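You operate a simulated robot arm through the tools that you are given. There is no shell and no other tool. Be economical: measure what you need, move in short steps, check, and stop when the job is done.

The job below is to be done with a simulated two-armed robot. You get a single attempt, and the scene is never put back.

TASK
Put the blue, green, yellow and white wheels on the pegs that bear their grades.

It is judged by the outcome, as a careful person would: the job done as asked, and still so three seconds after it is handed in. It fails if anything else is knocked over, pushed out of place, dropped, spilled or broken.

THE ROBOT
Two 7-joint arms with fingered hands on one trunk that stands fixed in place. Base frame: the origin is at the foot of the trunk, x ahead of it, y to its left, z up. Readings come in m, degrees, newtons and seconds.
The left shoulder is at [0.07, 0.139, 1.083], the right one opposite. With the tool pointing down near the work surface each hand reaches from about 0.46 to 0.84 m from the base axis, measured 20 degrees to its own side. Payload 3.9 kg a hand.
The TCP of each hand is the grasp point between the finger pads, 0.029 m short of the fingertips. In the tool frame z runs along the fingers and y along their closing line. Largest opening 0.1 m; the body of the gripper starts 0.034 m behind the TCP. The gripper is a hand of 5 fingers: y runs from the thumb to the fingers, the wrist lies at [-0.015, -0.105, -0.177] in the tool frame.
Orientation is told as [roll, pitch, yaw] about the base's x, y, z axes, in that order, counted from this pose: with the fingers straight down and the wrist toward the robot, the tool's x, y and z point along [0, 1, 0], [1, 0, 0] and [0, 0, -1] of the base frame.

THE INTERFACE
- The arms move only by the tool move_arm. It takes "left_increments", "right_increments" or both (then of equal length, played together; a hand with none holds still); each is a list that holds one entry, the list of rows, each a list of 6 numbers: the shift along the base's x, y, z in m, then the turn, a rotation vector about the base's x, y, z in degrees. In form: [[[x, y, z, rx, ry, rz], ...]]. A call has 1 to 20 rows; each row is the pose to reach, as a shift and turn from the pose commanded when the call began. A row lasts 0.2 s, in which the tool goes at most 0.05 m and 8.6 degrees; a call with a longer step from one row to the next is refused whole. Where a pose cannot be reached the arm comes as near as it can. A force on the tool above 40 N (or 10 N above the force at the start of the call, whichever is more), or a blocked arm, ends the call early, and 0.2 s more pass. In this call time passes only in rows, and 0.2 s behind the last. The reply holds the time, the measured pose of the TCP, the force on the tool along the base axes, the opening and the grip force, in the units named above and with some noise, with the torque about the TCP (base axes, N m) and any sound that the robot's microphone picked up, and new pictures: "show" is both (left out), scene, wrist or none (wrist: the cameras of the hands that moved).
- Cameras (640 x 400 px; columns grow to the right, rows downward): "scene" is now at [0.1227, 0.0254, 1.4132]; the picture's right is [0.35, -0.94, 0.00], its down [-0.49, -0.18, -0.85] and it looks along [0.80, 0.30, -0.52] (base axes); focal length 214 px, centre (320, 200). "left" rides on the left gripper at [-0.065, -0.086, -0.121] in its tool frame; the picture's right is [-0.76, -0.31, 0.58], its down [0.59, -0.70, 0.40] and it looks along [0.28, 0.64, 0.71] (tool axes); focal length 247 px, centre (320, 200). "right" rides on the right gripper at [0.066, -0.086, -0.121] in its tool frame; the picture's right is [-0.76, 0.31, -0.58], its down [-0.59, -0.70, 0.40] and it looks along [-0.28, 0.64, 0.71] (tool axes); focal length 247 px, centre (320, 200). There is no depth. A picture from a camera that has moved, and an enlarged one, comes with that camera's place and axes in the base frame and with its lens. The place of the scene camera against the robot may be out by one fixed shift of up to 0.018 m in any direction.
- move_column(by): slides the trunk up (or, below 0, down) by that many m; the arms and the scene camera ride with it, the base frame stays. It gives what a move gives, with no picture.
- move_fingers(index, middle, ring, little, thumb_bend, thumb_turn, hand): sets how far each is bent, from 0 (flat) to 1 (curled in); at 0.3 the hand is open as for a grip, at 0.7 the pads meet at the TCP. One left out holds its place. A second passes; each finger stops where it meets its share of the squeeze, and holds until it gets a number again. It is the only way to open and close the hand. It gives what a move gives, with no picture; readings hold the bend of each and the force on index, middle, ring, little, thumb and palm. thumb_turn goes from beside the hand (0) to across from the fingers (1), as for a grip.
- pan_tilt(pan, tilt): turns the head with the scene camera to pan (to the left, within 86 degrees either way) and tilt (down, from -29 to 69), counted from straight ahead of the robot. It gives what a move gives, and a new picture of the scene camera.
- inspect(camera, box): a new picture of the part [left, top, right, bottom] of that camera's present view, enlarged. No time passes.
- finish_job(): hands the job in; it is judged then, once.

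Go step by step. Nothing tells you positions but the pictures and the camera data: compare them with the known pose of the tool, close in by small moves and look again before you grip or let go. The budget is 120 turns and 200 pictures, counting those below and the enlarged ones. Unless the task says otherwise, let go and move clear before handing in, and close with one line.

The tools are called after "Emit:" as name(argument=value, ...) on one line, values as JSON. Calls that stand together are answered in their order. move_arm: Moves the arms, as the interface text tells. Its arguments: {"type":"object","properties":{"left_increments":{"type":"array","items":{"type":"array","items":{"type":"array","items":{"type":"number"}}}},"right_increments":{"type":"array","items":{"type":"array","items":{"type":"array","items":{"type":"number"}}}},"show":{"type":"string","enum":["both","scene","wrist","none"]}},"required":[]} The other tools are called the same way: move_column (by) slides the trunk up or down; move_fingers (index, middle, ring, little, thumb_bend, thumb_turn, hand) moves the fingers one by one; pan_tilt (pan, tilt) turns the head that bears the scene camera; inspect (camera, box) takes an enlarged picture of a part of a camera's view; finish_job () hands the job in.

At the start:

```text
time_s: 0.0
left_position: [0.4406, 0.4077, 1.3308]
left_orientation: [0.0, 0.1, 24.1]
left_force: [-0.6, -0.1, -0.7]
left_torque: [0.0, 0.0, 0.01]
left_finger_gap: 0.0997
left_finger_force: 0.1
left_shape: jaw
left_bend: [0.3, 0.3, 0.3, 0.3, 0.3, 0.98]
left_finger forces: [0.2, 0.0, 0.0, 0.1, 0.0, 0.0]
right_position: [0.5745, 0.0001, 1.2393]
right_orientation: [0.0, 0.0, 24.1]
right_force: [-0.5, 0.3, -0.9]
right_torque: [-0.03, 0.01, 0.01]
right_finger_gap: 0.1
right_finger_force: 0.1
right_shape: jaw
right_bend: [0.3, 0.3, 0.3, 0.3, 0.3, 0.98]
right_finger forces: [0.0, 0.1, 0.0, 0.0, 0.0, 0.0]
trunk travel left (down, up): [-0.725, 0.115]
head pan, tilt: [20.7, 31.4]
```

scene: 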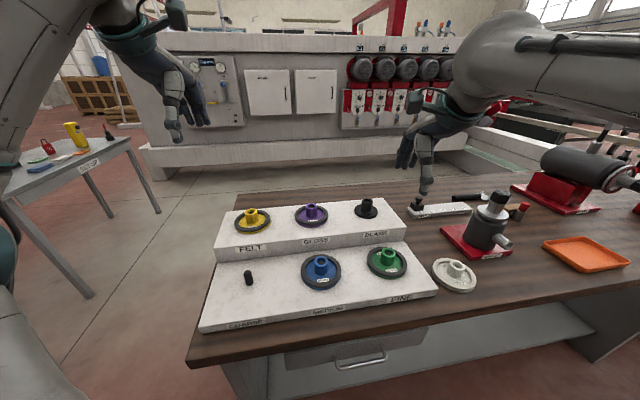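
right: 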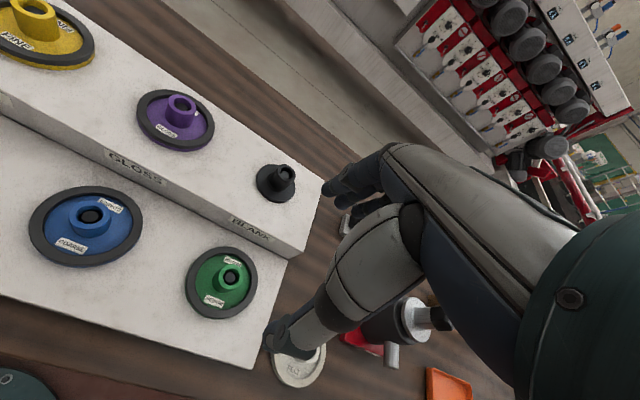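
left: 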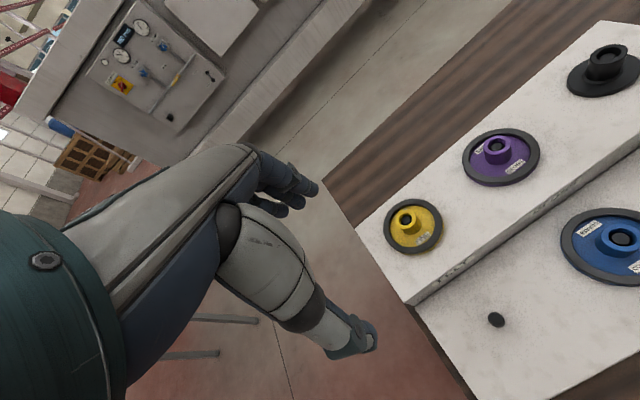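

I see a two-step rack with pegs and wheels; wheels carry grade labels. Let me enlarge the labels first.

Emit:
inspect(camera="scene", box=[190, 180, 350, 340])

Emit:
inspect(camera="scene", box=[340, 180, 500, 310])

Emit:
inspect(camera="right", box=[0, 0, 340, 400])

```text
2.50 times, centred on (270, 260) of scene
camera zoom: at [0.1227, 0.0254, 1.4132], right [0.35, -0.94, 0.0], down [-0.49, -0.18, -0.85], along [0.8, 0.3, -0.52], focal length 536 px, centre (445, 50)
```

zoom: 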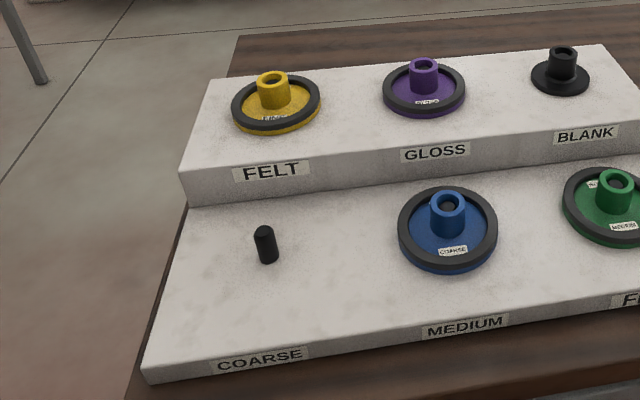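

```text
3.08 times, centred on (420, 245) of scene
camera zoom: at [0.1227, 0.0254, 1.4132], right [0.35, -0.94, 0.0], down [-0.49, -0.18, -0.85], along [0.8, 0.3, -0.52], focal length 660 px, centre (12, 62)
```

zoom: 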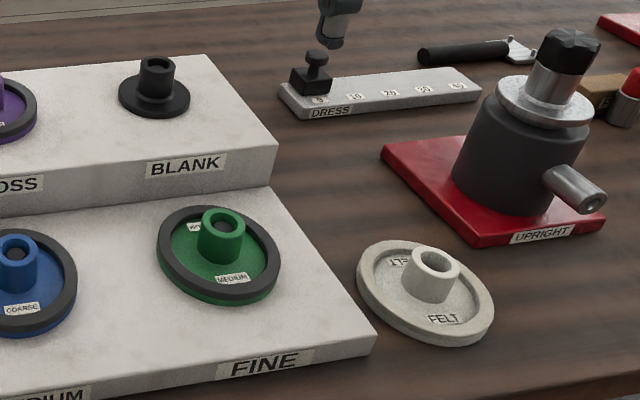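

```text
1.00 times, centred on (170, 200) of right (not enlarged: the box is as wide or as high as the picture)
camera zoom: at [0.4702, 0.0261, 1.361], right [0.59, -0.57, 0.58], down [-0.4, -0.82, -0.4], along [0.7, 0.0, -0.71], focal length 247 px, centre (470, 200)
```

zoom: 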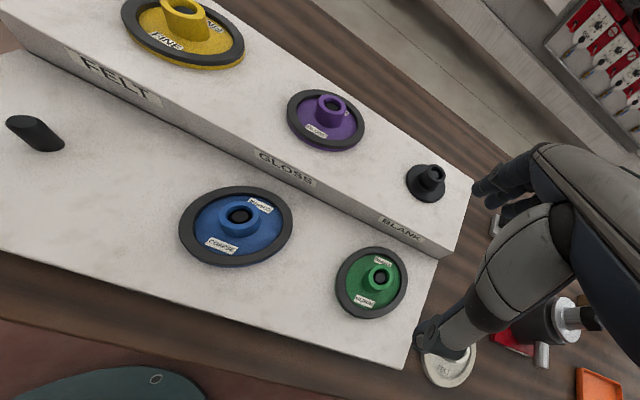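

Labels read: blue COARSE (on MEDIUM), green MEDIUM (on FINE), yellow FINE (on FELT), white FELT (on the table). Empty peg is COARSE, so the order is blue, green, yellow, white. I'll park the right arm aside and shift the left hand to survey.

Emit:
move_arm(right_increments=[[[0, -0.04, 0.02, 0, 0, 0], [0, -0.08, 0.04, 0, 0, 0], [0, -0.12, 0.06, 0, 0, 0], [0, -0.16, 0.06, 0, 0, 0], [0, -0.2, 0.06, 0, 0, 0], [0, -0.24, 0.06, 0, 0, 0], [0, -0.28, 0.06, 0, 0, 0]]], left_increments=[[[0, -0.03, -0.01, 0, 0, -4], [0, -0.06, -0.02, 0, 0, -8], [0, -0.09, -0.03, 0, 0, -12], [0, -0.12, -0.04, 0, 0, -16], [0, -0.15, -0.05, 0, 0, -20], [0, -0.18, -0.06, 0, 0, -24], [0, -0.2, -0.06, 0, 0, -24]]], show="both")

```text
time_s: 1.6
left_position: [0.4401, 0.2017, 1.274]
left_orientation: [0.1, 0.0, 0.1]
left_force: [-0.2, 0.8, 0.1]
left_torque: [-0.01, 0.0, 0.01]
left_finger_gap: 0.1002
left_finger_force: 0.1
left_shape: jaw
left_bend: [0.3, 0.3, 0.3, 0.3, 0.3, 0.98]
left_finger forces: [0.0, 0.1, 0.0, 0.0, 0.0, 0.0]
right_position: [0.5753, -0.2838, 1.2999]
right_orientation: [0.1, 0.0, 24.2]
right_force: [-0.1, -0.2, 0.1]
right_torque: [0.05, -0.02, 0.05]
right_finger_gap: 0.0998
right_finger_force: 0.0
right_shape: jaw
right_bend: [0.3, 0.3, 0.3, 0.3, 0.3, 0.98]
right_finger forces: [0.0, 0.0, 0.0, 0.1, 0.0, 0.1]
trunk travel left (down, up): [-0.725, 0.115]
head pan, tilt: [20.7, 31.4]
camera scene: at [0.1234, 0.0222, 1.4132], right [0.35, -0.94, 0.0], down [-0.49, -0.18, -0.85], along [0.8, 0.3, -0.52], focal length 214 px, centre (320, 200)
camera right: at [0.4709, -0.2581, 1.4213], right [0.59, -0.57, 0.58], down [-0.4, -0.82, -0.4], along [0.7, 0.0, -0.71], focal length 247 px, centre (320, 200)
camera left: at [0.3561, 0.1366, 1.394], right [-0.31, -0.76, -0.58], down [-0.7, 0.59, -0.4], along [0.64, 0.29, -0.71], focal length 247 px, centre (320, 200)
```

scene: 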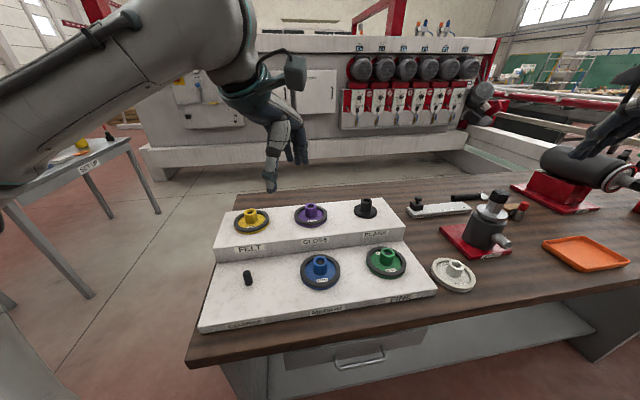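
right: 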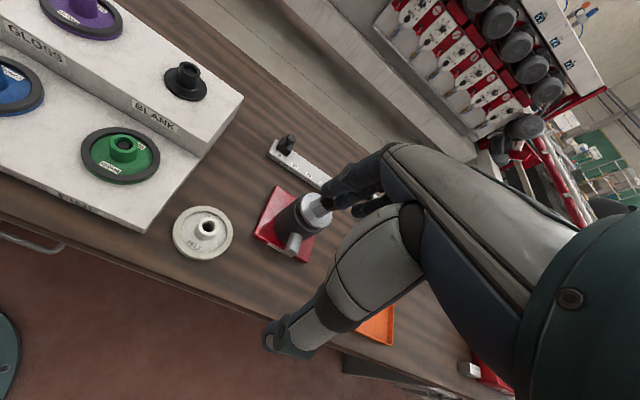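
left: 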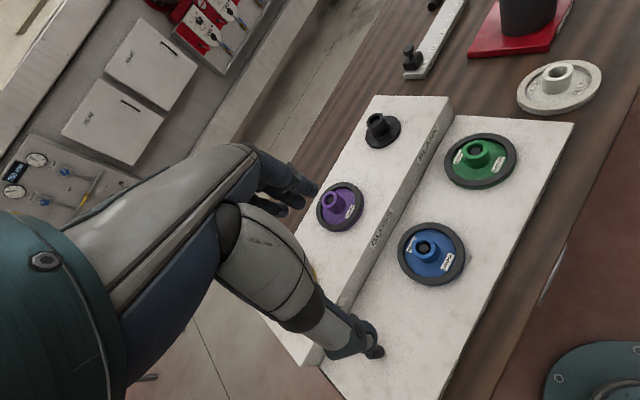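

Right arm is parked, and triangulation puts the blue hub top near [0.507, 0.166, 0.982] and the white hub near [0.650, -0.176, 0.952]. I'll bring the left hand above blue and look.

Emit:
move_arm(left_increments=[[[0.02, -0.01, -0.04, 0, 0, 0], [0.04, -0.02, -0.08, 0, 0, 0], [0.055, -0.03, -0.12, 0, 0, 0], [0.067, -0.036, -0.16, 0, 0, 0], [0.067, -0.036, -0.2, 0, 0, 0]]])

```text
time_s: 2.8
left_position: [0.5094, 0.1739, 1.071]
left_orientation: [0.0, 0.0, 0.1]
left_force: [-0.3, 0.4, -0.4]
left_torque: [0.01, -0.03, 0.01]
left_finger_gap: 0.0997
left_finger_force: 0.0
left_shape: jaw
left_bend: [0.3, 0.3, 0.3, 0.3, 0.3, 0.98]
left_finger forces: [0.1, 0.0, 0.0, 0.0, 0.1, 0.1]
right_position: [0.5753, -0.2793, 1.3015]
right_orientation: [0.1, 0.1, 24.1]
right_force: [-0.7, 0.5, -1.0]
right_torque: [-0.02, 0.0, -0.01]
right_finger_gap: 0.0996
right_finger_force: 0.0
right_shape: jaw
right_bend: [0.3, 0.3, 0.3, 0.3, 0.3, 0.98]
right_finger forces: [0.0, 0.1, 0.0, 0.1, 0.1, 0.0]
trunk travel left (down, up): [-0.725, 0.115]
head pan, tilt: [20.7, 31.4]
camera scene: at [0.1228, 0.0259, 1.4132], right [0.35, -0.94, 0.0], down [-0.49, -0.18, -0.85], along [0.8, 0.3, -0.52], focal length 214 px, centre (320, 200)
camera left: at [0.4246, 0.108, 1.1917], right [-0.3, -0.76, -0.58], down [-0.7, 0.59, -0.4], along [0.64, 0.28, -0.71], focal length 247 px, centre (320, 200)
```

scene: 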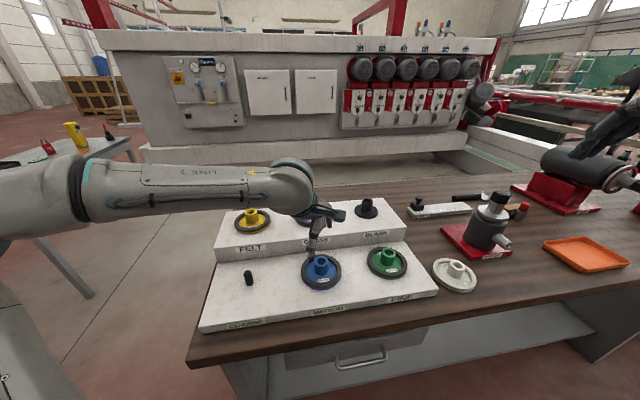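
left: 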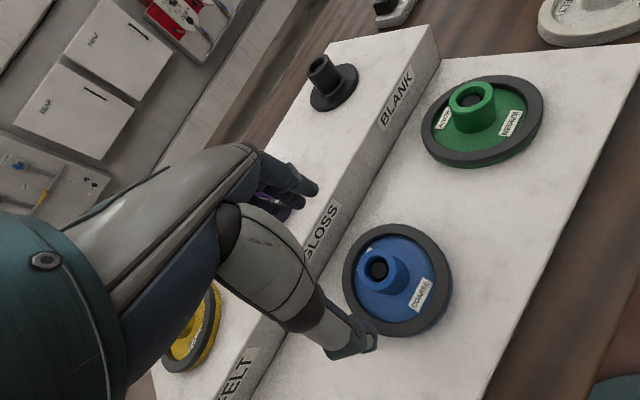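

The hub is almost under the TCP; hub top refined to about [0.507, 0.166, 0.98] with the rim plane near 0.935. I'll narrow the hand slightly before lowering.

Emit:
move_fingers(hand="left", index=0.4, middle=0.4, ring=0.4, little=0.4, thumb_bend=0.4)

Emit:
move_arm(left_increments=[[[0, -0.004, -0.02, 0, 0, 0], [0, -0.006, -0.04, 0, 0, 0], [0, -0.006, -0.06, 0, 0, 0]]])

Emit:
inspect(camera="left", box=[240, 180, 480, 400])

```text
time_s: 3.8
left_position: [0.5091, 0.1741, 1.0705]
left_orientation: [-0.1, 0.0, 0.2]
left_force: [-0.7, -0.5, 0.4]
left_torque: [-0.01, 0.0, -0.02]
left_finger_gap: 0.0751
left_finger_force: 0.1
left_shape: fingers
left_bend: [0.4, 0.4, 0.4, 0.4, 0.4, 0.98]
left_finger forces: [0.0, 0.0, 0.0, 0.1, 0.0, 0.0]
right_position: [0.5753, -0.2793, 1.3009]
right_orientation: [0.0, -0.1, 24.1]
right_force: [0.5, 0.0, 0.0]
right_torque: [-0.01, 0.0, 0.04]
right_finger_gap: 0.0999
right_finger_force: 0.0
right_shape: jaw
right_bend: [0.3, 0.3, 0.3, 0.3, 0.3, 0.98]
right_finger forces: [0.1, 0.0, 0.0, 0.0, 0.0, 0.1]
trunk travel left (down, up): [-0.725, 0.115]
head pan, tilt: [20.7, 31.4]
```

```text
time_s: 4.6
left_position: [0.5074, 0.1663, 1.0119]
left_orientation: [-0.1, 0.0, 0.3]
left_force: [-0.4, 0.7, -0.3]
left_torque: [0.01, 0.02, -0.01]
left_finger_gap: 0.075
left_finger_force: 0.1
left_shape: fingers
left_bend: [0.4, 0.4, 0.4, 0.4, 0.4, 0.98]
left_finger forces: [0.1, 0.1, 0.1, 0.0, 0.1, 0.0]
right_position: [0.5756, -0.2797, 1.3004]
right_orientation: [0.0, 0.0, 24.1]
right_force: [-0.6, -0.1, 0.1]
right_torque: [0.03, -0.01, -0.02]
right_finger_gap: 0.0998
right_finger_force: 0.1
right_shape: jaw
right_bend: [0.3, 0.3, 0.3, 0.3, 0.3, 0.98]
right_finger forces: [0.0, 0.2, 0.0, 0.0, 0.0, 0.1]
trunk travel left (down, up): [-0.725, 0.115]
head pan, tilt: [20.7, 31.4]
camera scene: at [0.1229, 0.025, 1.4132], right [0.35, -0.94, 0.0], down [-0.49, -0.18, -0.85], along [0.8, 0.3, -0.52], focal length 214 px, centre (320, 200)
camera left: at [0.4237, 0.0999, 1.1335], right [-0.3, -0.76, -0.58], down [-0.7, 0.59, -0.4], along [0.64, 0.28, -0.71], focal length 247 px, centre (320, 200)
```

scene: 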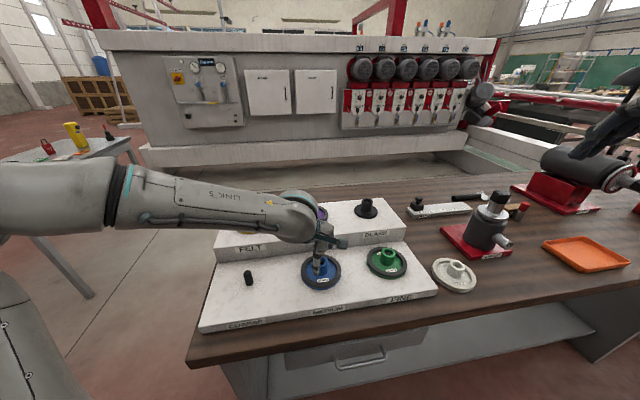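
left: 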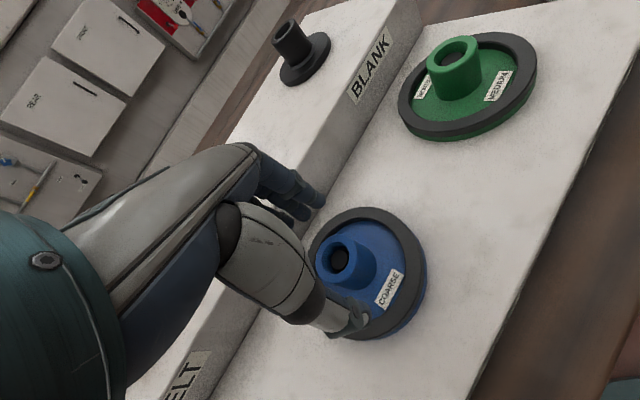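

```text
1.82 times, centred on (360, 290) of left
camera zoom: at [0.4237, 0.0999, 1.1335], right [-0.3, -0.76, -0.58], down [-0.7, 0.59, -0.4], along [0.64, 0.28, -0.71], focal length 449 px, centre (247, 36)
```

zoom: 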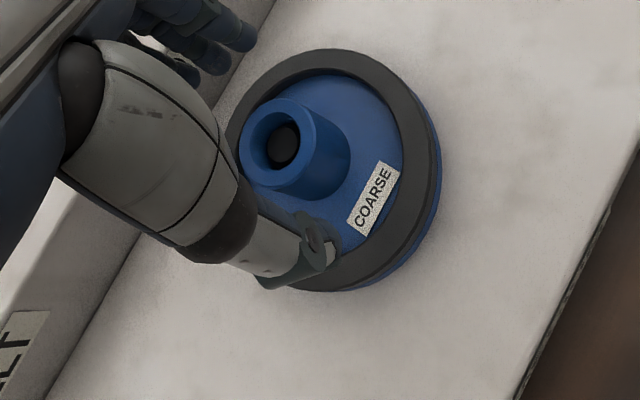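

The hub sits exactly between thumb and fingers. Lowering to grip height, then closing.

Emit:
move_arm(left_increments=[[[0, 0, -0.02, 0, 0, 0], [0, 0, -0.038, 0, 0, 0]]], show="wrist")

Emit:
move_fingers(hand="left", index=0.7, middle=0.7, ring=0.7, little=0.7, thumb_bend=0.7)

Emit:
inspect(camera="left", box=[240, 180, 480, 400])

```text
time_s: 5.2
left_position: [0.5074, 0.1654, 0.978]
left_orientation: [-0.1, -0.4, 0.2]
left_force: [2.4, -0.2, 14.3]
left_torque: [-0.05, 0.69, 0.0]
left_finger_gap: 0.0755
left_finger_force: 6.6
left_shape: fingers
left_bend: [0.4, 0.4, 0.4, 0.4, 0.39, 0.98]
left_finger forces: [0.1, 0.1, 0.1, 0.0, 14.4, 0.0]
right_position: [0.5734, -0.2831, 1.3017]
right_orientation: [0.0, -0.1, 24.2]
right_force: [-0.1, 0.5, 0.6]
right_torque: [-0.01, -0.02, -0.04]
right_finger_gap: 0.0998
right_finger_force: 0.1
right_shape: jaw
right_bend: [0.3, 0.3, 0.3, 0.3, 0.3, 0.98]
right_finger forces: [0.0, 0.0, 0.0, 0.0, 0.0, 0.0]
trunk travel left (down, up): [-0.725, 0.115]
head pan, tilt: [20.7, 31.4]
camera left: at [0.4225, 0.0995, 1.0982], right [-0.3, -0.76, -0.58], down [-0.7, 0.59, -0.4], along [0.65, 0.28, -0.71], focal length 247 px, centre (320, 200)
```

left: 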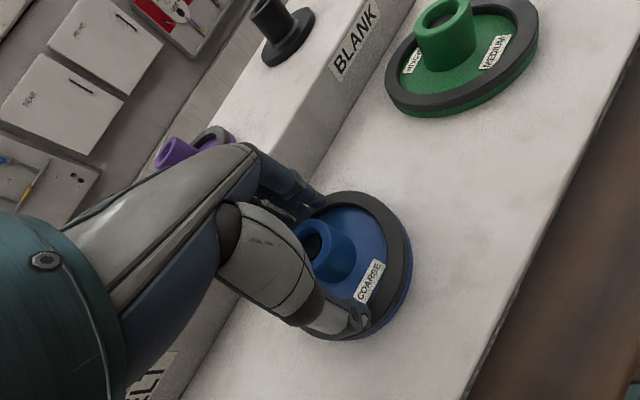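

```text
time_s: 6.2
left_position: [0.5079, 0.1652, 0.9796]
left_orientation: [-0.1, -0.7, 0.2]
left_force: [7.5, 2.1, 38.1]
left_torque: [-0.16, 1.31, -0.14]
left_finger_gap: 0.0404
left_finger_force: 27.8
left_shape: fingers
left_bend: [0.57, 0.59, 0.69, 0.7, 0.62, 0.98]
left_finger forces: [9.0, 7.8, 0.7, 0.0, 37.0, 0.1]
right_position: [0.5724, -0.2814, 1.3025]
right_orientation: [0.0, -0.2, 24.1]
right_force: [-0.6, -0.6, -0.2]
right_torque: [0.02, -0.02, -0.01]
right_finger_gap: 0.0999
right_finger_force: 0.1
right_shape: jaw
right_bend: [0.3, 0.3, 0.3, 0.3, 0.3, 0.98]
right_finger forces: [0.0, 0.0, 0.0, 0.0, 0.1, 0.0]
trunk travel left (down, up): [-0.725, 0.115]
head pan, tilt: [20.7, 31.4]
```

```text
1.82 times, centred on (360, 290) of left
camera zoom: at [0.4222, 0.1001, 1.0992], right [-0.3, -0.76, -0.58], down [-0.7, 0.59, -0.41], along [0.65, 0.29, -0.71], focal length 449 px, centre (247, 36)
```

zoom: 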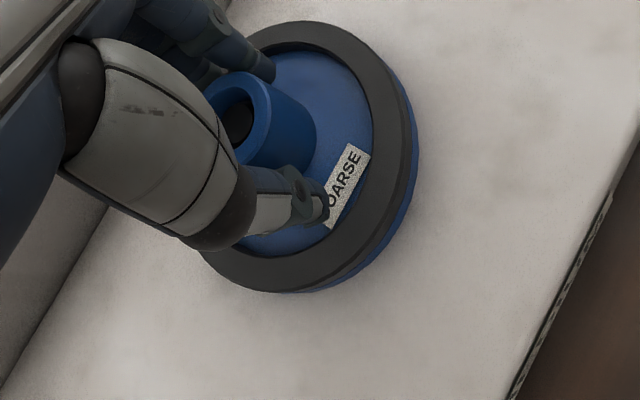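

The thumb tip is pressing down on the disc. I'll loosen the thumb, rise a few mm, shift slightly so hub is centred between fingers, and regrip.

Emit:
move_fingers(hand="left", index=0.45, middle=0.45, ring=0.45, little=0.45, thumb_bend=0.45)

Emit:
move_arm(left_increments=[[[0, -0.004, 0.016, 0, 0, 0]]], show="none")

Emit:
move_fingers(hand="left", index=0.7, middle=0.7, ring=0.7, little=0.7, thumb_bend=0.7)

Emit:
inspect(camera="left", box=[240, 180, 480, 400])

```text
time_s: 7.2
left_position: [0.5066, 0.1656, 0.9782]
left_orientation: [0.0, -0.6, 0.2]
left_force: [1.6, -0.4, 36.4]
left_torque: [-0.22, 1.16, 0.02]
left_finger_gap: 0.0552
left_finger_force: 18.3
left_shape: fingers
left_bend: [0.45, 0.45, 0.45, 0.45, 0.46, 0.98]
left_finger forces: [0.0, 0.7, 0.0, 0.1, 35.9, 0.0]
right_position: [0.5716, -0.2825, 1.3018]
right_orientation: [0.0, -0.1, 24.1]
right_force: [1.1, -0.5, -0.8]
right_torque: [0.01, 0.0, 0.0]
right_finger_gap: 0.0998
right_finger_force: 0.1
right_shape: jaw
right_bend: [0.3, 0.3, 0.3, 0.3, 0.3, 0.98]
right_finger forces: [0.0, 0.1, 0.0, 0.0, 0.1, 0.0]
trunk travel left (down, up): [-0.725, 0.115]
head pan, tilt: [20.7, 31.4]
```

```text
time_s: 7.6
left_position: [0.5067, 0.1641, 0.9863]
left_orientation: [0.0, 0.4, 0.2]
left_force: [-0.2, 0.1, -0.1]
left_torque: [0.01, 0.01, -0.01]
left_finger_gap: 0.0621
left_finger_force: 0.1
left_shape: fingers
left_bend: [0.45, 0.45, 0.45, 0.45, 0.45, 0.98]
left_finger forces: [0.0, 0.0, 0.0, 0.0, 0.1, 0.0]
right_position: [0.5773, -0.2795, 1.3004]
right_orientation: [0.0, 0.1, 24.2]
right_force: [0.2, 0.5, 0.3]
right_torque: [-0.01, 0.05, -0.03]
right_finger_gap: 0.0998
right_finger_force: 0.0
right_shape: jaw
right_bend: [0.3, 0.3, 0.3, 0.3, 0.3, 0.98]
right_finger forces: [0.0, 0.0, 0.0, 0.0, 0.1, 0.1]
trunk travel left (down, up): [-0.725, 0.115]
head pan, tilt: [20.7, 31.4]
```

```text
time_s: 8.6
left_position: [0.5075, 0.1628, 0.9889]
left_orientation: [0.1, 0.1, 0.3]
left_force: [5.4, -0.2, -0.2]
left_torque: [-0.03, -0.05, -0.05]
left_finger_gap: 0.0257
left_finger_force: 11.9
left_shape: fingers
left_bend: [0.62, 0.61, 0.68, 0.7, 0.63, 0.96]
left_finger forces: [7.0, 5.9, 2.2, 0.0, 8.6, 0.0]
right_position: [0.5762, -0.2794, 1.3004]
right_orientation: [0.0, 0.1, 24.1]
right_force: [-1.1, -0.5, -0.2]
right_torque: [0.01, -0.05, 0.01]
right_finger_gap: 0.0999
right_finger_force: 0.0
right_shape: jaw
right_bend: [0.3, 0.3, 0.3, 0.3, 0.3, 0.98]
right_finger forces: [0.0, 0.0, 0.0, 0.0, 0.1, 0.0]
trunk travel left (down, up): [-0.725, 0.115]
head pan, tilt: [20.7, 31.4]
```

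```text
1.82 times, centred on (360, 290) of left
camera zoom: at [0.4239, 0.0963, 1.1097], right [-0.31, -0.76, -0.58], down [-0.71, 0.59, -0.4], along [0.64, 0.28, -0.71], focal length 449 px, centre (247, 36)
```

zoom: 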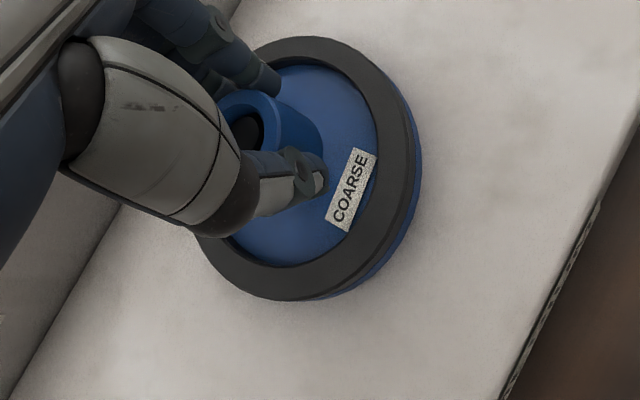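

A cleaner grip now (thumb off the disc). I'll lift gently and look.

Emit:
move_arm(left_increments=[[[0, 0, 0.01, 0, 0, 0], [0, 0, 0.025, 0, 0, 0], [0, 0, 0.04, 0, 0, 0], [0, 0, 0.06, 0, 0, 0], [0, 0, 0.08, 0, 0, 0]]])

```text
time_s: 9.8
left_position: [0.5059, 0.1607, 1.0683]
left_orientation: [0.0, 0.0, 0.1]
left_force: [0.5, -0.1, -3.4]
left_torque: [-0.02, -0.02, -0.02]
left_finger_gap: 0.0257
left_finger_force: 11.1
left_shape: fingers
left_bend: [0.64, 0.62, 0.69, 0.7, 0.62, 0.95]
left_finger forces: [5.6, 4.6, 2.1, 0.0, 10.2, 0.0]
right_position: [0.5758, -0.2783, 1.2999]
right_orientation: [0.0, 0.0, 24.1]
right_force: [0.0, -0.6, -0.6]
right_torque: [0.04, 0.01, -0.02]
right_finger_gap: 0.1
right_finger_force: 0.0
right_shape: jaw
right_bend: [0.3, 0.3, 0.3, 0.3, 0.3, 0.98]
right_finger forces: [0.0, 0.0, 0.0, 0.0, 0.0, 0.0]
trunk travel left (down, up): [-0.725, 0.115]
head pan, tilt: [20.7, 31.4]
camera scene: at [0.1232, 0.0259, 1.4131], right [0.35, -0.94, 0.0], down [-0.49, -0.18, -0.85], along [0.8, 0.3, -0.52], focal length 214 px, centre (320, 200)
camera left: at [0.4212, 0.0956, 1.1891], right [-0.3, -0.76, -0.58], down [-0.7, 0.59, -0.4], along [0.64, 0.28, -0.71], focal length 247 px, centre (320, 200)
```

scene: 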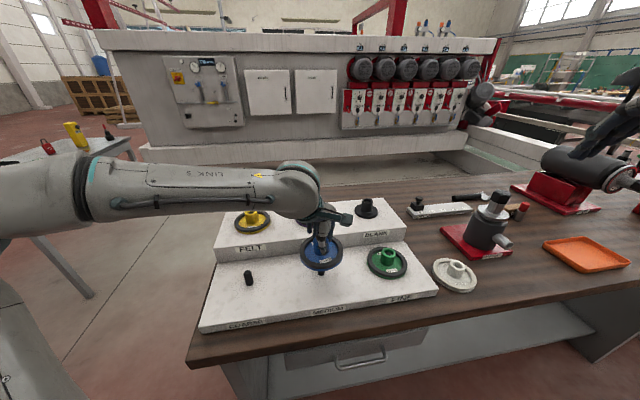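
left: 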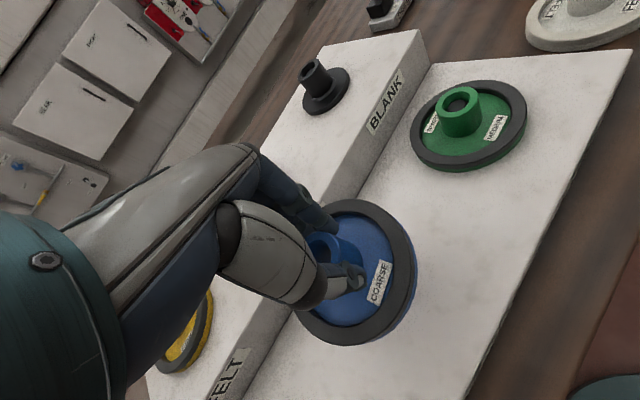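

Blue is lifted level. The pegs are evenly spaced by about (-0.098, +0.166), so COARSE lies near [0.409, 0.332]. Moving there high and looking.

Emit:
move_arm(left_increments=[[[-0.016, 0.028, 0.01, 0, 0, 4], [-0.033, 0.055, 0.015, 0, 0, 8], [-0.05, 0.083, 0.015, 0, 0, 12], [-0.066, 0.111, 0.015, 0, 0, 16], [-0.082, 0.138, 0.015, 0, 0, 20], [-0.098, 0.166, 0.015, 0, 0, 24]]])

Emit:
inspect(camera="scene", box=[190, 200, 350, 330])

```text
time_s: 11.2
left_position: [0.4068, 0.3299, 1.0807]
left_orientation: [-0.1, -0.1, 24.1]
left_force: [0.5, -0.3, -4.3]
left_torque: [-0.02, -0.04, 0.02]
left_finger_gap: 0.0253
left_finger_force: 11.1
left_shape: fingers
left_bend: [0.64, 0.62, 0.69, 0.7, 0.62, 0.95]
left_finger forces: [5.5, 4.5, 2.5, 0.0, 9.8, 0.0]
right_position: [0.5744, -0.2786, 1.3014]
right_orientation: [-0.1, -0.1, 24.2]
right_force: [0.7, 0.3, 0.2]
right_torque: [0.01, -0.05, 0.0]
right_finger_gap: 0.0995
right_finger_force: 0.0
right_shape: jaw
right_bend: [0.3, 0.3, 0.3, 0.3, 0.3, 0.98]
right_finger forces: [0.0, 0.1, 0.0, 0.1, 0.0, 0.1]
trunk travel left (down, up): [-0.725, 0.115]
head pan, tilt: [20.7, 31.4]
camera scene: at [0.1226, 0.0273, 1.4132], right [0.35, -0.94, 0.0], down [-0.49, -0.19, -0.85], along [0.8, 0.3, -0.52], focal length 214 px, centre (320, 200)
camera left: at [0.3564, 0.2345, 1.2017], right [0.03, -0.82, -0.58], down [-0.88, 0.25, -0.4], along [0.47, 0.52, -0.71], focal length 247 px, centre (320, 200)
```

scene: 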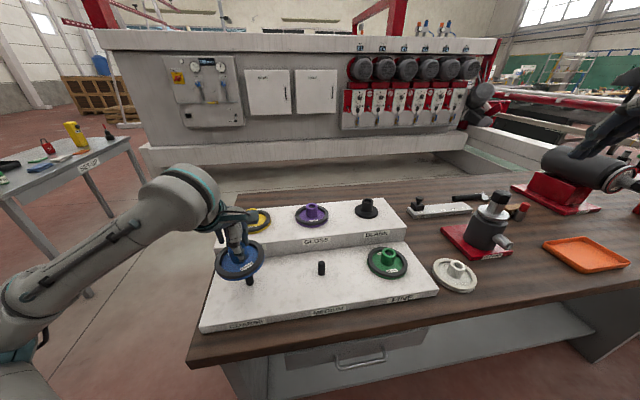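
left: 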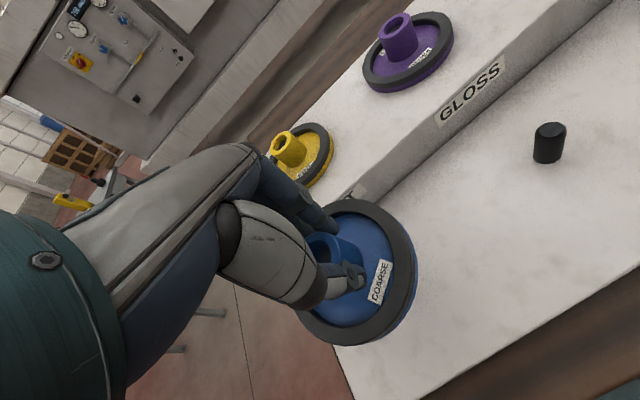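

```text
3.08 times, centred on (270, 265) of scene
camera zoom: at [0.1226, 0.0273, 1.4132], right [0.35, -0.94, 0.0], down [-0.49, -0.19, -0.85], along [0.8, 0.3, -0.52], focal length 660 px, centre (474, 0)
```

zoom: 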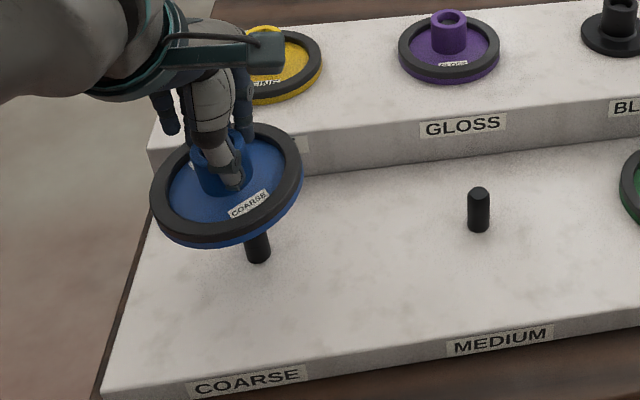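

MEDIUM peg measures (0.508, 0.169), COARSE about (0.409, 0.334), rack surface ~0.925 and peg tops ~0.97. Wheel is unchanged in hand; lowering to just above the peg top.

Emit:
move_arm(left_increments=[[[0, 0, -0.015, 0, 0, 0], [0, 0, -0.03, 0, 0, 0], [0, 0, -0.036, 0, 0, 0]]], show="none")

Emit:
inspect(camera="scene", box=[190, 210, 310, 310])

```text
time_s: 12.0
left_position: [0.4064, 0.3261, 1.0448]
left_orientation: [-0.1, 0.1, 24.1]
left_force: [-0.5, 0.0, -3.8]
left_torque: [-0.03, 0.0, 0.03]
left_finger_gap: 0.0251
left_finger_force: 11.4
left_shape: fingers
left_bend: [0.64, 0.62, 0.69, 0.7, 0.62, 0.95]
left_finger forces: [5.6, 4.5, 2.6, 0.0, 9.8, 0.0]
right_position: [0.5754, -0.2811, 1.2998]
right_orientation: [0.0, -0.1, 24.1]
right_force: [0.5, -0.3, 1.0]
right_torque: [0.02, 0.02, 0.0]
right_finger_gap: 0.0997
right_finger_force: 0.1
right_shape: jaw
right_bend: [0.3, 0.3, 0.3, 0.3, 0.3, 0.98]
right_finger forces: [0.0, 0.0, 0.0, 0.0, 0.1, 0.0]
trunk travel left (down, up): [-0.725, 0.115]
head pan, tilt: [20.7, 31.4]
```

```text
4.00 times, centred on (250, 260) of scene
camera zoom: at [0.1232, 0.0253, 1.4132], right [0.35, -0.94, 0.0], down [-0.49, -0.18, -0.85], along [0.8, 0.3, -0.52], focal length 858 px, centre (600, -40)
```

zoom: 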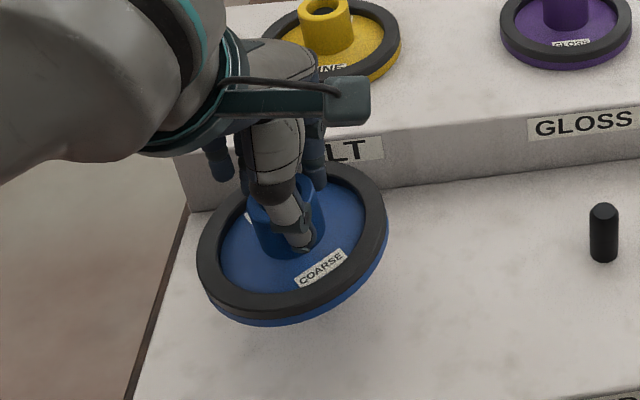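

Scene view suggests the wheel is perhaps 5 mm too near the robot; I'll shift slightly forward and descend gently, watching force.

Emit:
move_arm(left_increments=[[[0.005, 0.003, 0, 0, 0, 0], [0.005, 0.003, -0.008, 0, 0, 0], [0.005, 0.003, -0.016, 0, 0, 0]]], show="none")

Emit:
inspect(camera="scene", box=[190, 210, 310, 310])

```text
time_s: 12.8
left_position: [0.4129, 0.3302, 1.0306]
left_orientation: [-0.1, 0.1, 24.2]
left_force: [-0.1, -0.3, -4.0]
left_torque: [-0.02, -0.04, 0.01]
left_finger_gap: 0.0252
left_finger_force: 11.1
left_shape: fingers
left_bend: [0.64, 0.62, 0.69, 0.7, 0.62, 0.95]
left_finger forces: [5.6, 4.5, 2.7, 0.1, 9.9, 0.2]
right_position: [0.5746, -0.2793, 1.3009]
right_orientation: [0.1, 0.0, 24.2]
right_force: [0.5, -0.7, -0.6]
right_torque: [-0.02, -0.01, -0.03]
right_finger_gap: 0.0998
right_finger_force: 0.0
right_shape: jaw
right_bend: [0.3, 0.3, 0.3, 0.3, 0.3, 0.98]
right_finger forces: [0.0, 0.1, 0.0, 0.0, 0.1, 0.0]
trunk travel left (down, up): [-0.725, 0.115]
head pan, tilt: [20.7, 31.4]
```

```text
4.00 times, centred on (250, 260) of scene
camera zoom: at [0.1231, 0.0259, 1.4132], right [0.35, -0.94, 0.0], down [-0.49, -0.18, -0.85], along [0.8, 0.3, -0.52], focal length 858 px, centre (600, -40)
```

zoom: 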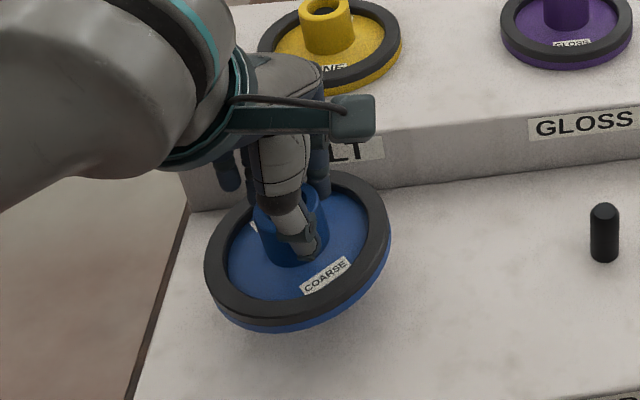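

No contact yet; keep going down a little.

Emit:
move_arm(left_increments=[[[0, 0, -0.005, 0, 0, 0], [0, 0, -0.01, 0, 0, 0]]], show="none")

```text
time_s: 13.4
left_position: [0.4127, 0.3305, 1.0217]
left_orientation: [0.0, 0.0, 24.1]
left_force: [2.6, 0.3, -2.5]
left_torque: [0.01, -0.14, 0.01]
left_finger_gap: 0.0249
left_finger_force: 11.9
left_shape: fingers
left_bend: [0.64, 0.62, 0.69, 0.7, 0.62, 0.95]
left_finger forces: [6.7, 5.3, 2.9, 0.1, 9.3, 0.0]
right_position: [0.5755, -0.2785, 1.3012]
right_orientation: [0.0, 0.0, 24.2]
right_force: [0.3, 0.3, -0.5]
right_torque: [-0.01, -0.03, -0.03]
right_finger_gap: 0.0999
right_finger_force: 0.1
right_shape: jaw
right_bend: [0.3, 0.3, 0.3, 0.3, 0.3, 0.98]
right_finger forces: [0.0, 0.0, 0.0, 0.0, 0.0, 0.0]
trunk travel left (down, up): [-0.725, 0.115]
head pan, tilt: [20.7, 31.4]
```

Light contact with a +x push, i.e. the peg is entering but wants the wheel a bit farther +x. Nudging and continuing.

Emit:
move_arm(left_increments=[[[0.002, 0, 0, 0, 0, 0], [0.003, 0, -0.006, 0, 0, 0], [0.003, 0, -0.012, 0, 0, 0]]], show="none")

```text
time_s: 14.2
left_position: [0.4172, 0.3307, 1.0101]
left_orientation: [-0.1, 0.0, 24.2]
left_force: [0.1, -0.5, -3.2]
left_torque: [-0.03, -0.01, -0.03]
left_finger_gap: 0.0249
left_finger_force: 10.8
left_shape: fingers
left_bend: [0.64, 0.62, 0.69, 0.7, 0.62, 0.95]
left_finger forces: [5.5, 4.5, 2.7, 0.0, 10.0, 0.0]
right_position: [0.5753, -0.2805, 1.3025]
right_orientation: [0.0, 0.0, 24.1]
right_force: [0.3, 1.0, 0.1]
right_torque: [0.04, -0.03, -0.02]
right_finger_gap: 0.1
right_finger_force: 0.1
right_shape: jaw
right_bend: [0.3, 0.3, 0.3, 0.3, 0.3, 0.98]
right_finger forces: [0.1, 0.0, 0.1, 0.0, 0.0, 0.0]
trunk travel left (down, up): [-0.725, 0.115]
head pan, tilt: [20.7, 31.4]
```

It is sliding on the peg with no side force. Lowering to seat.

Emit:
move_arm(left_increments=[[[0, 0, -0.008, 0, 0, 0], [0, 0, -0.015, 0, 0, 0], [0, 0, -0.021, 0, 0, 0]]], show="scene")

```text
time_s: 15.0
left_position: [0.4193, 0.3303, 0.9894]
left_orientation: [0.0, -0.1, 24.2]
left_force: [1.5, -0.4, -0.7]
left_torque: [-0.06, 0.09, 0.01]
left_finger_gap: 0.0252
left_finger_force: 11.1
left_shape: fingers
left_bend: [0.64, 0.62, 0.69, 0.7, 0.62, 0.95]
left_finger forces: [5.6, 4.5, 2.7, 0.0, 9.6, 0.0]
right_position: [0.574, -0.2806, 1.3021]
right_orientation: [0.1, 0.0, 24.0]
right_force: [0.7, 0.4, -0.2]
right_torque: [-0.01, 0.01, -0.01]
right_finger_gap: 0.1
right_finger_force: 0.1
right_shape: jaw
right_bend: [0.3, 0.3, 0.3, 0.3, 0.3, 0.98]
right_finger forces: [0.0, 0.0, 0.0, 0.1, 0.0, 0.0]
trunk travel left (down, up): [-0.725, 0.115]
head pan, tilt: [20.7, 31.4]
camera scene: at [0.123, 0.0255, 1.4132], right [0.35, -0.94, 0.0], down [-0.49, -0.18, -0.85], along [0.8, 0.3, -0.52], focal length 214 px, centre (320, 200)
```

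scene: 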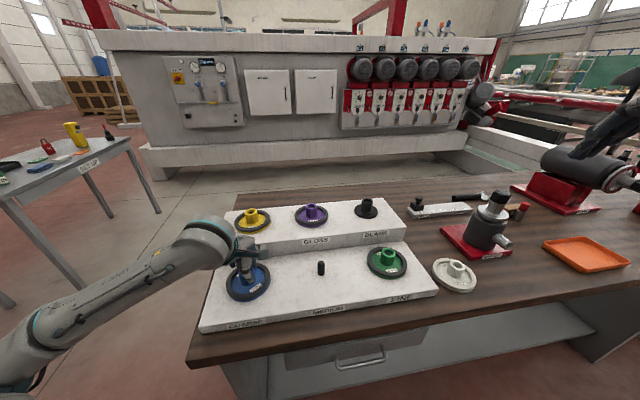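

Blue is seated on COARSE (weight off the hand). Releasing and rising.

Emit:
move_fingers(hand="left", index=0.45, middle=0.45, ring=0.45, little=0.45, thumb_bend=0.45)

Emit:
move_arm(left_increments=[[[0, 0, 0.01, 0, 0, 0], [0, 0, 0.03, 0, 0, 0], [0, 0, 0.06, 0, 0, 0], [0, 0, 0.09, 0, 0, 0]]])

Emit:
inspect(camera="scene", box=[190, 200, 350, 330])

```text
time_s: 16.0
left_position: [0.4166, 0.3295, 0.9895]
left_orientation: [0.1, 0.0, 24.2]
left_force: [-0.6, 0.3, -0.1]
left_torque: [-0.01, 0.0, -0.04]
left_finger_gap: 0.0623
left_finger_force: 0.0
left_shape: fingers
left_bend: [0.45, 0.45, 0.45, 0.45, 0.45, 0.97]
left_finger forces: [0.0, 0.1, 0.0, 0.0, 0.0, 0.1]
right_position: [0.5745, -0.2809, 1.3012]
right_orientation: [0.1, 0.0, 24.1]
right_force: [-0.4, 0.4, 0.5]
right_torque: [-0.01, 0.0, -0.01]
right_finger_gap: 0.0998
right_finger_force: 0.1
right_shape: jaw
right_bend: [0.3, 0.3, 0.3, 0.3, 0.3, 0.98]
right_finger forces: [0.0, 0.1, 0.0, 0.1, 0.0, 0.0]
trunk travel left (down, up): [-0.725, 0.115]
head pan, tilt: [20.7, 31.4]
```

```text
time_s: 17.0
left_position: [0.4187, 0.3301, 1.0792]
left_orientation: [0.0, 0.0, 24.3]
left_force: [0.1, 0.2, 0.1]
left_torque: [-0.02, 0.01, -0.02]
left_finger_gap: 0.0624
left_finger_force: 0.0
left_shape: fingers
left_bend: [0.45, 0.45, 0.45, 0.45, 0.45, 0.98]
left_finger forces: [0.0, 0.0, 0.1, 0.0, 0.0, 0.0]
right_position: [0.5745, -0.2803, 1.3008]
right_orientation: [0.0, -0.1, 24.1]
right_force: [0.3, 0.0, -0.2]
right_torque: [0.01, -0.01, 0.0]
right_finger_gap: 0.0998
right_finger_force: 0.1
right_shape: jaw
right_bend: [0.3, 0.3, 0.3, 0.3, 0.3, 0.98]
right_finger forces: [0.0, 0.0, 0.0, 0.0, 0.0, 0.1]
trunk travel left (down, up): [-0.725, 0.115]
head pan, tilt: [20.7, 31.4]
camera scene: at [0.1226, 0.0248, 1.4132], right [0.35, -0.94, 0.0], down [-0.49, -0.18, -0.85], along [0.8, 0.3, -0.52], focal length 214 px, centre (320, 200)
camera left: at [0.368, 0.2336, 1.2001], right [0.03, -0.82, -0.58], down [-0.88, 0.25, -0.4], along [0.47, 0.52, -0.71], focal length 247 px, centre (320, 200)
```

scene: 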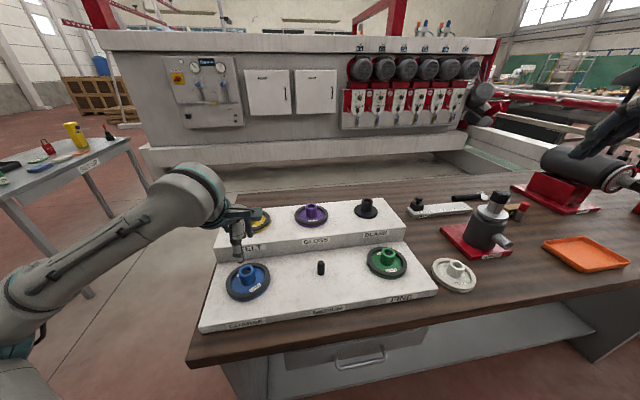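
left: 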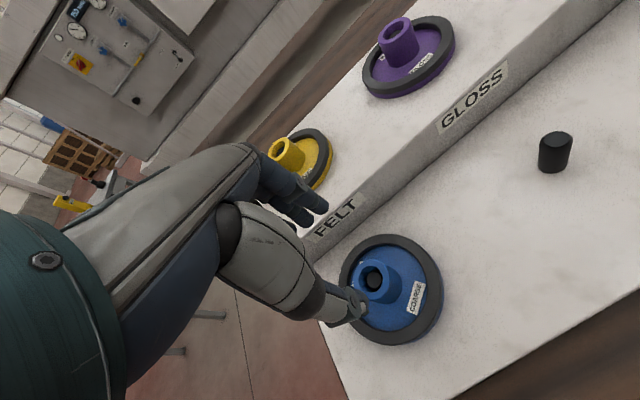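

```text
3.08 times, centred on (270, 265) of scene
camera zoom: at [0.1226, 0.0248, 1.4132], right [0.35, -0.94, 0.0], down [-0.49, -0.18, -0.85], along [0.8, 0.3, -0.52], focal length 660 px, centre (474, 0)
```

zoom: 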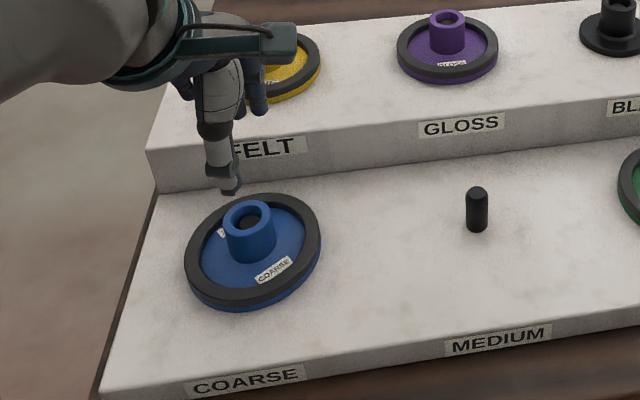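

Blue is well seated. Next, green at about (0.605, 0.003): moving over it at yaw 0.

Emit:
move_arm(left_increments=[[[0, 0, 0.04, 0, 0, 0], [0.02, -0.036, 0.05, 0, 0, -3], [0.04, -0.072, 0.05, 0, 0, -6], [0.061, -0.108, 0.05, 0, 0, -9], [0.082, -0.144, 0.05, 0, 0, -12], [0.103, -0.18, 0.05, 0, 0, -15], [0.124, -0.217, 0.05, 0, 0, -18], [0.145, -0.254, 0.05, 0, 0, -21], [0.166, -0.291, 0.03, 0, 0, -24], [0.184, -0.327, 0.0, 0, 0, -24]]])

Emit:
inspect(camera="left", box=[240, 160, 480, 380])

```text
refused: row 10 steps farther than a row can; nothing moved
```

```text
1.82 times, centred on (360, 270) of left
camera zoom: at [0.368, 0.2336, 1.2001], right [0.03, -0.82, -0.58], down [-0.88, 0.25, -0.4], along [0.47, 0.52, -0.71], focal length 449 px, centre (247, 73)
```

zoom: 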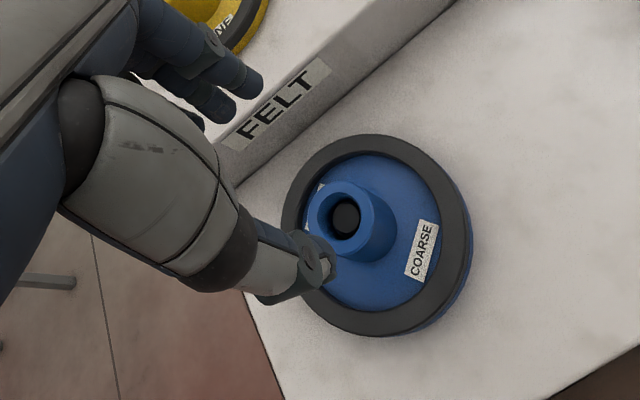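

The last step was too long; blue looks well seated. Resending with an extra row.

Emit:
move_arm(left_increments=[[[0, 0, 0.04, 0, 0, 0], [0.02, -0.036, 0.05, 0, 0, -3], [0.04, -0.072, 0.05, 0, 0, -6], [0.061, -0.108, 0.05, 0, 0, -9], [0.082, -0.144, 0.05, 0, 0, -12], [0.103, -0.18, 0.05, 0, 0, -15], [0.124, -0.217, 0.05, 0, 0, -18], [0.145, -0.254, 0.05, 0, 0, -21], [0.166, -0.291, 0.05, 0, 0, -24], [0.186, -0.327, 0.05, 0, 0, -24], [0.186, -0.327, 0.01, 0, 0, -24]]])

Emit:
inspect(camera="left", box=[240, 160, 480, 380])

```text
time_s: 19.4
left_position: [0.6038, 0.0029, 1.0873]
left_orientation: [-0.1, -0.1, 0.1]
left_force: [0.2, 1.0, -0.3]
left_torque: [-0.01, -0.02, -0.01]
left_finger_gap: 0.062
left_finger_force: 0.1
left_shape: fingers
left_bend: [0.45, 0.45, 0.45, 0.45, 0.45, 0.98]
left_finger forces: [0.1, 0.0, 0.0, 0.0, 0.0, 0.0]
right_position: [0.5753, -0.2798, 1.3018]
right_orientation: [0.0, 0.0, 24.2]
right_force: [0.6, 0.7, -0.2]
right_torque: [0.02, -0.01, 0.0]
right_finger_gap: 0.1001
right_finger_force: 0.1
right_shape: jaw
right_bend: [0.3, 0.3, 0.3, 0.3, 0.3, 0.98]
right_finger forces: [0.0, 0.1, 0.0, 0.0, 0.1, 0.0]
trunk travel left (down, up): [-0.725, 0.115]
head pan, tilt: [20.7, 31.4]
camera scene: at [0.123, 0.0258, 1.4132], right [0.35, -0.94, 0.0], down [-0.49, -0.18, -0.85], along [0.8, 0.3, -0.52], focal length 214 px, centre (320, 200)
camera left: at [0.5189, -0.0624, 1.2083], right [-0.3, -0.76, -0.58], down [-0.7, 0.59, -0.4], along [0.64, 0.28, -0.71], focal length 247 px, centre (320, 200)
```

scene: 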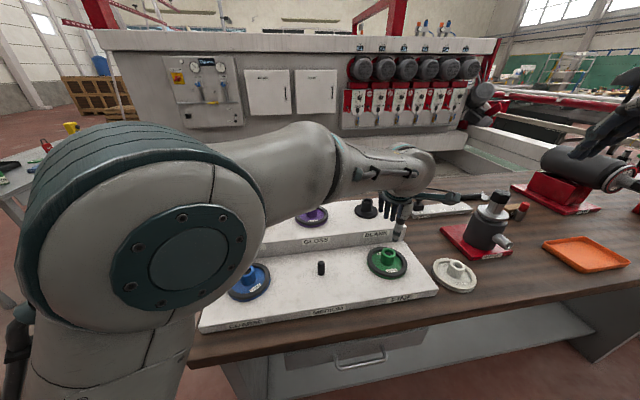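
left: 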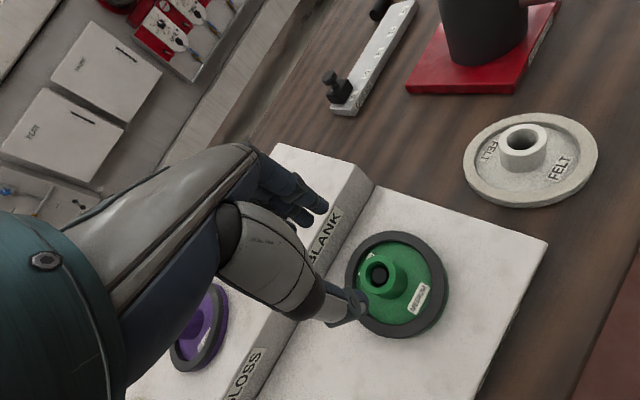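

```text
1.82 times, centred on (360, 270) of left
camera zoom: at [0.5189, -0.0624, 1.2083], right [-0.3, -0.76, -0.58], down [-0.7, 0.59, -0.4], along [0.64, 0.28, -0.71], focal length 449 px, centre (247, 73)
```

zoom: 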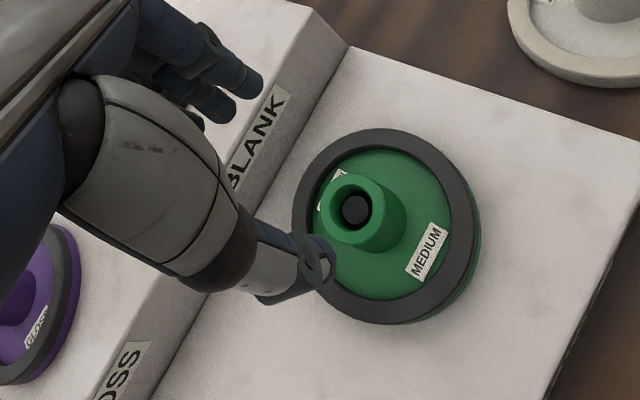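

Green hub top is at about (0.603, 0.0015), right under the TCP. Lowering to grip height.

Emit:
move_arm(left_increments=[[[0, -0.002, -0.03, 0, 0, 0], [-0.001, -0.002, -0.06, 0, 0, 0], [-0.001, -0.002, -0.08, 0, 0, 0], [-0.001, -0.002, -0.098, 0, 0, 0]]], show="none")

Emit:
inspect(camera="left", box=[240, 160, 480, 380])

```text
time_s: 20.4
left_position: [0.6022, 0.0023, 0.9892]
left_orientation: [0.0, 0.0, 0.1]
left_force: [1.0, 0.4, 0.2]
left_torque: [-0.01, 0.0, -0.01]
left_finger_gap: 0.062
left_finger_force: 0.0
left_shape: fingers
left_bend: [0.45, 0.45, 0.45, 0.45, 0.45, 0.98]
left_finger forces: [0.0, 0.1, 0.0, 0.0, 0.0, 0.0]
right_position: [0.5746, -0.2804, 1.2998]
right_orientation: [0.0, 0.0, 24.1]
right_force: [0.4, 1.0, 0.3]
right_torque: [-0.03, 0.02, -0.04]
right_finger_gap: 0.0997
right_finger_force: 0.2
right_shape: jaw
right_bend: [0.3, 0.3, 0.3, 0.3, 0.3, 0.98]
right_finger forces: [0.0, 0.1, 0.0, 0.0, 0.0, 0.0]
trunk travel left (down, up): [-0.725, 0.115]
head pan, tilt: [20.7, 31.4]
```

```text
1.82 times, centred on (360, 270) of left
camera zoom: at [0.5176, -0.064, 1.1103], right [-0.3, -0.76, -0.58], down [-0.7, 0.59, -0.4], along [0.64, 0.28, -0.71], focal length 449 px, centre (247, 73)
```

zoom: 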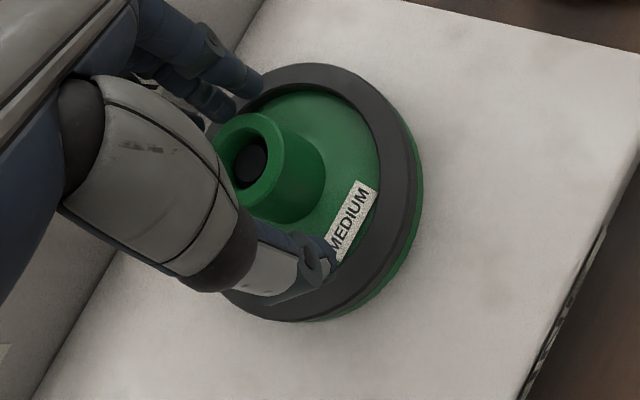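

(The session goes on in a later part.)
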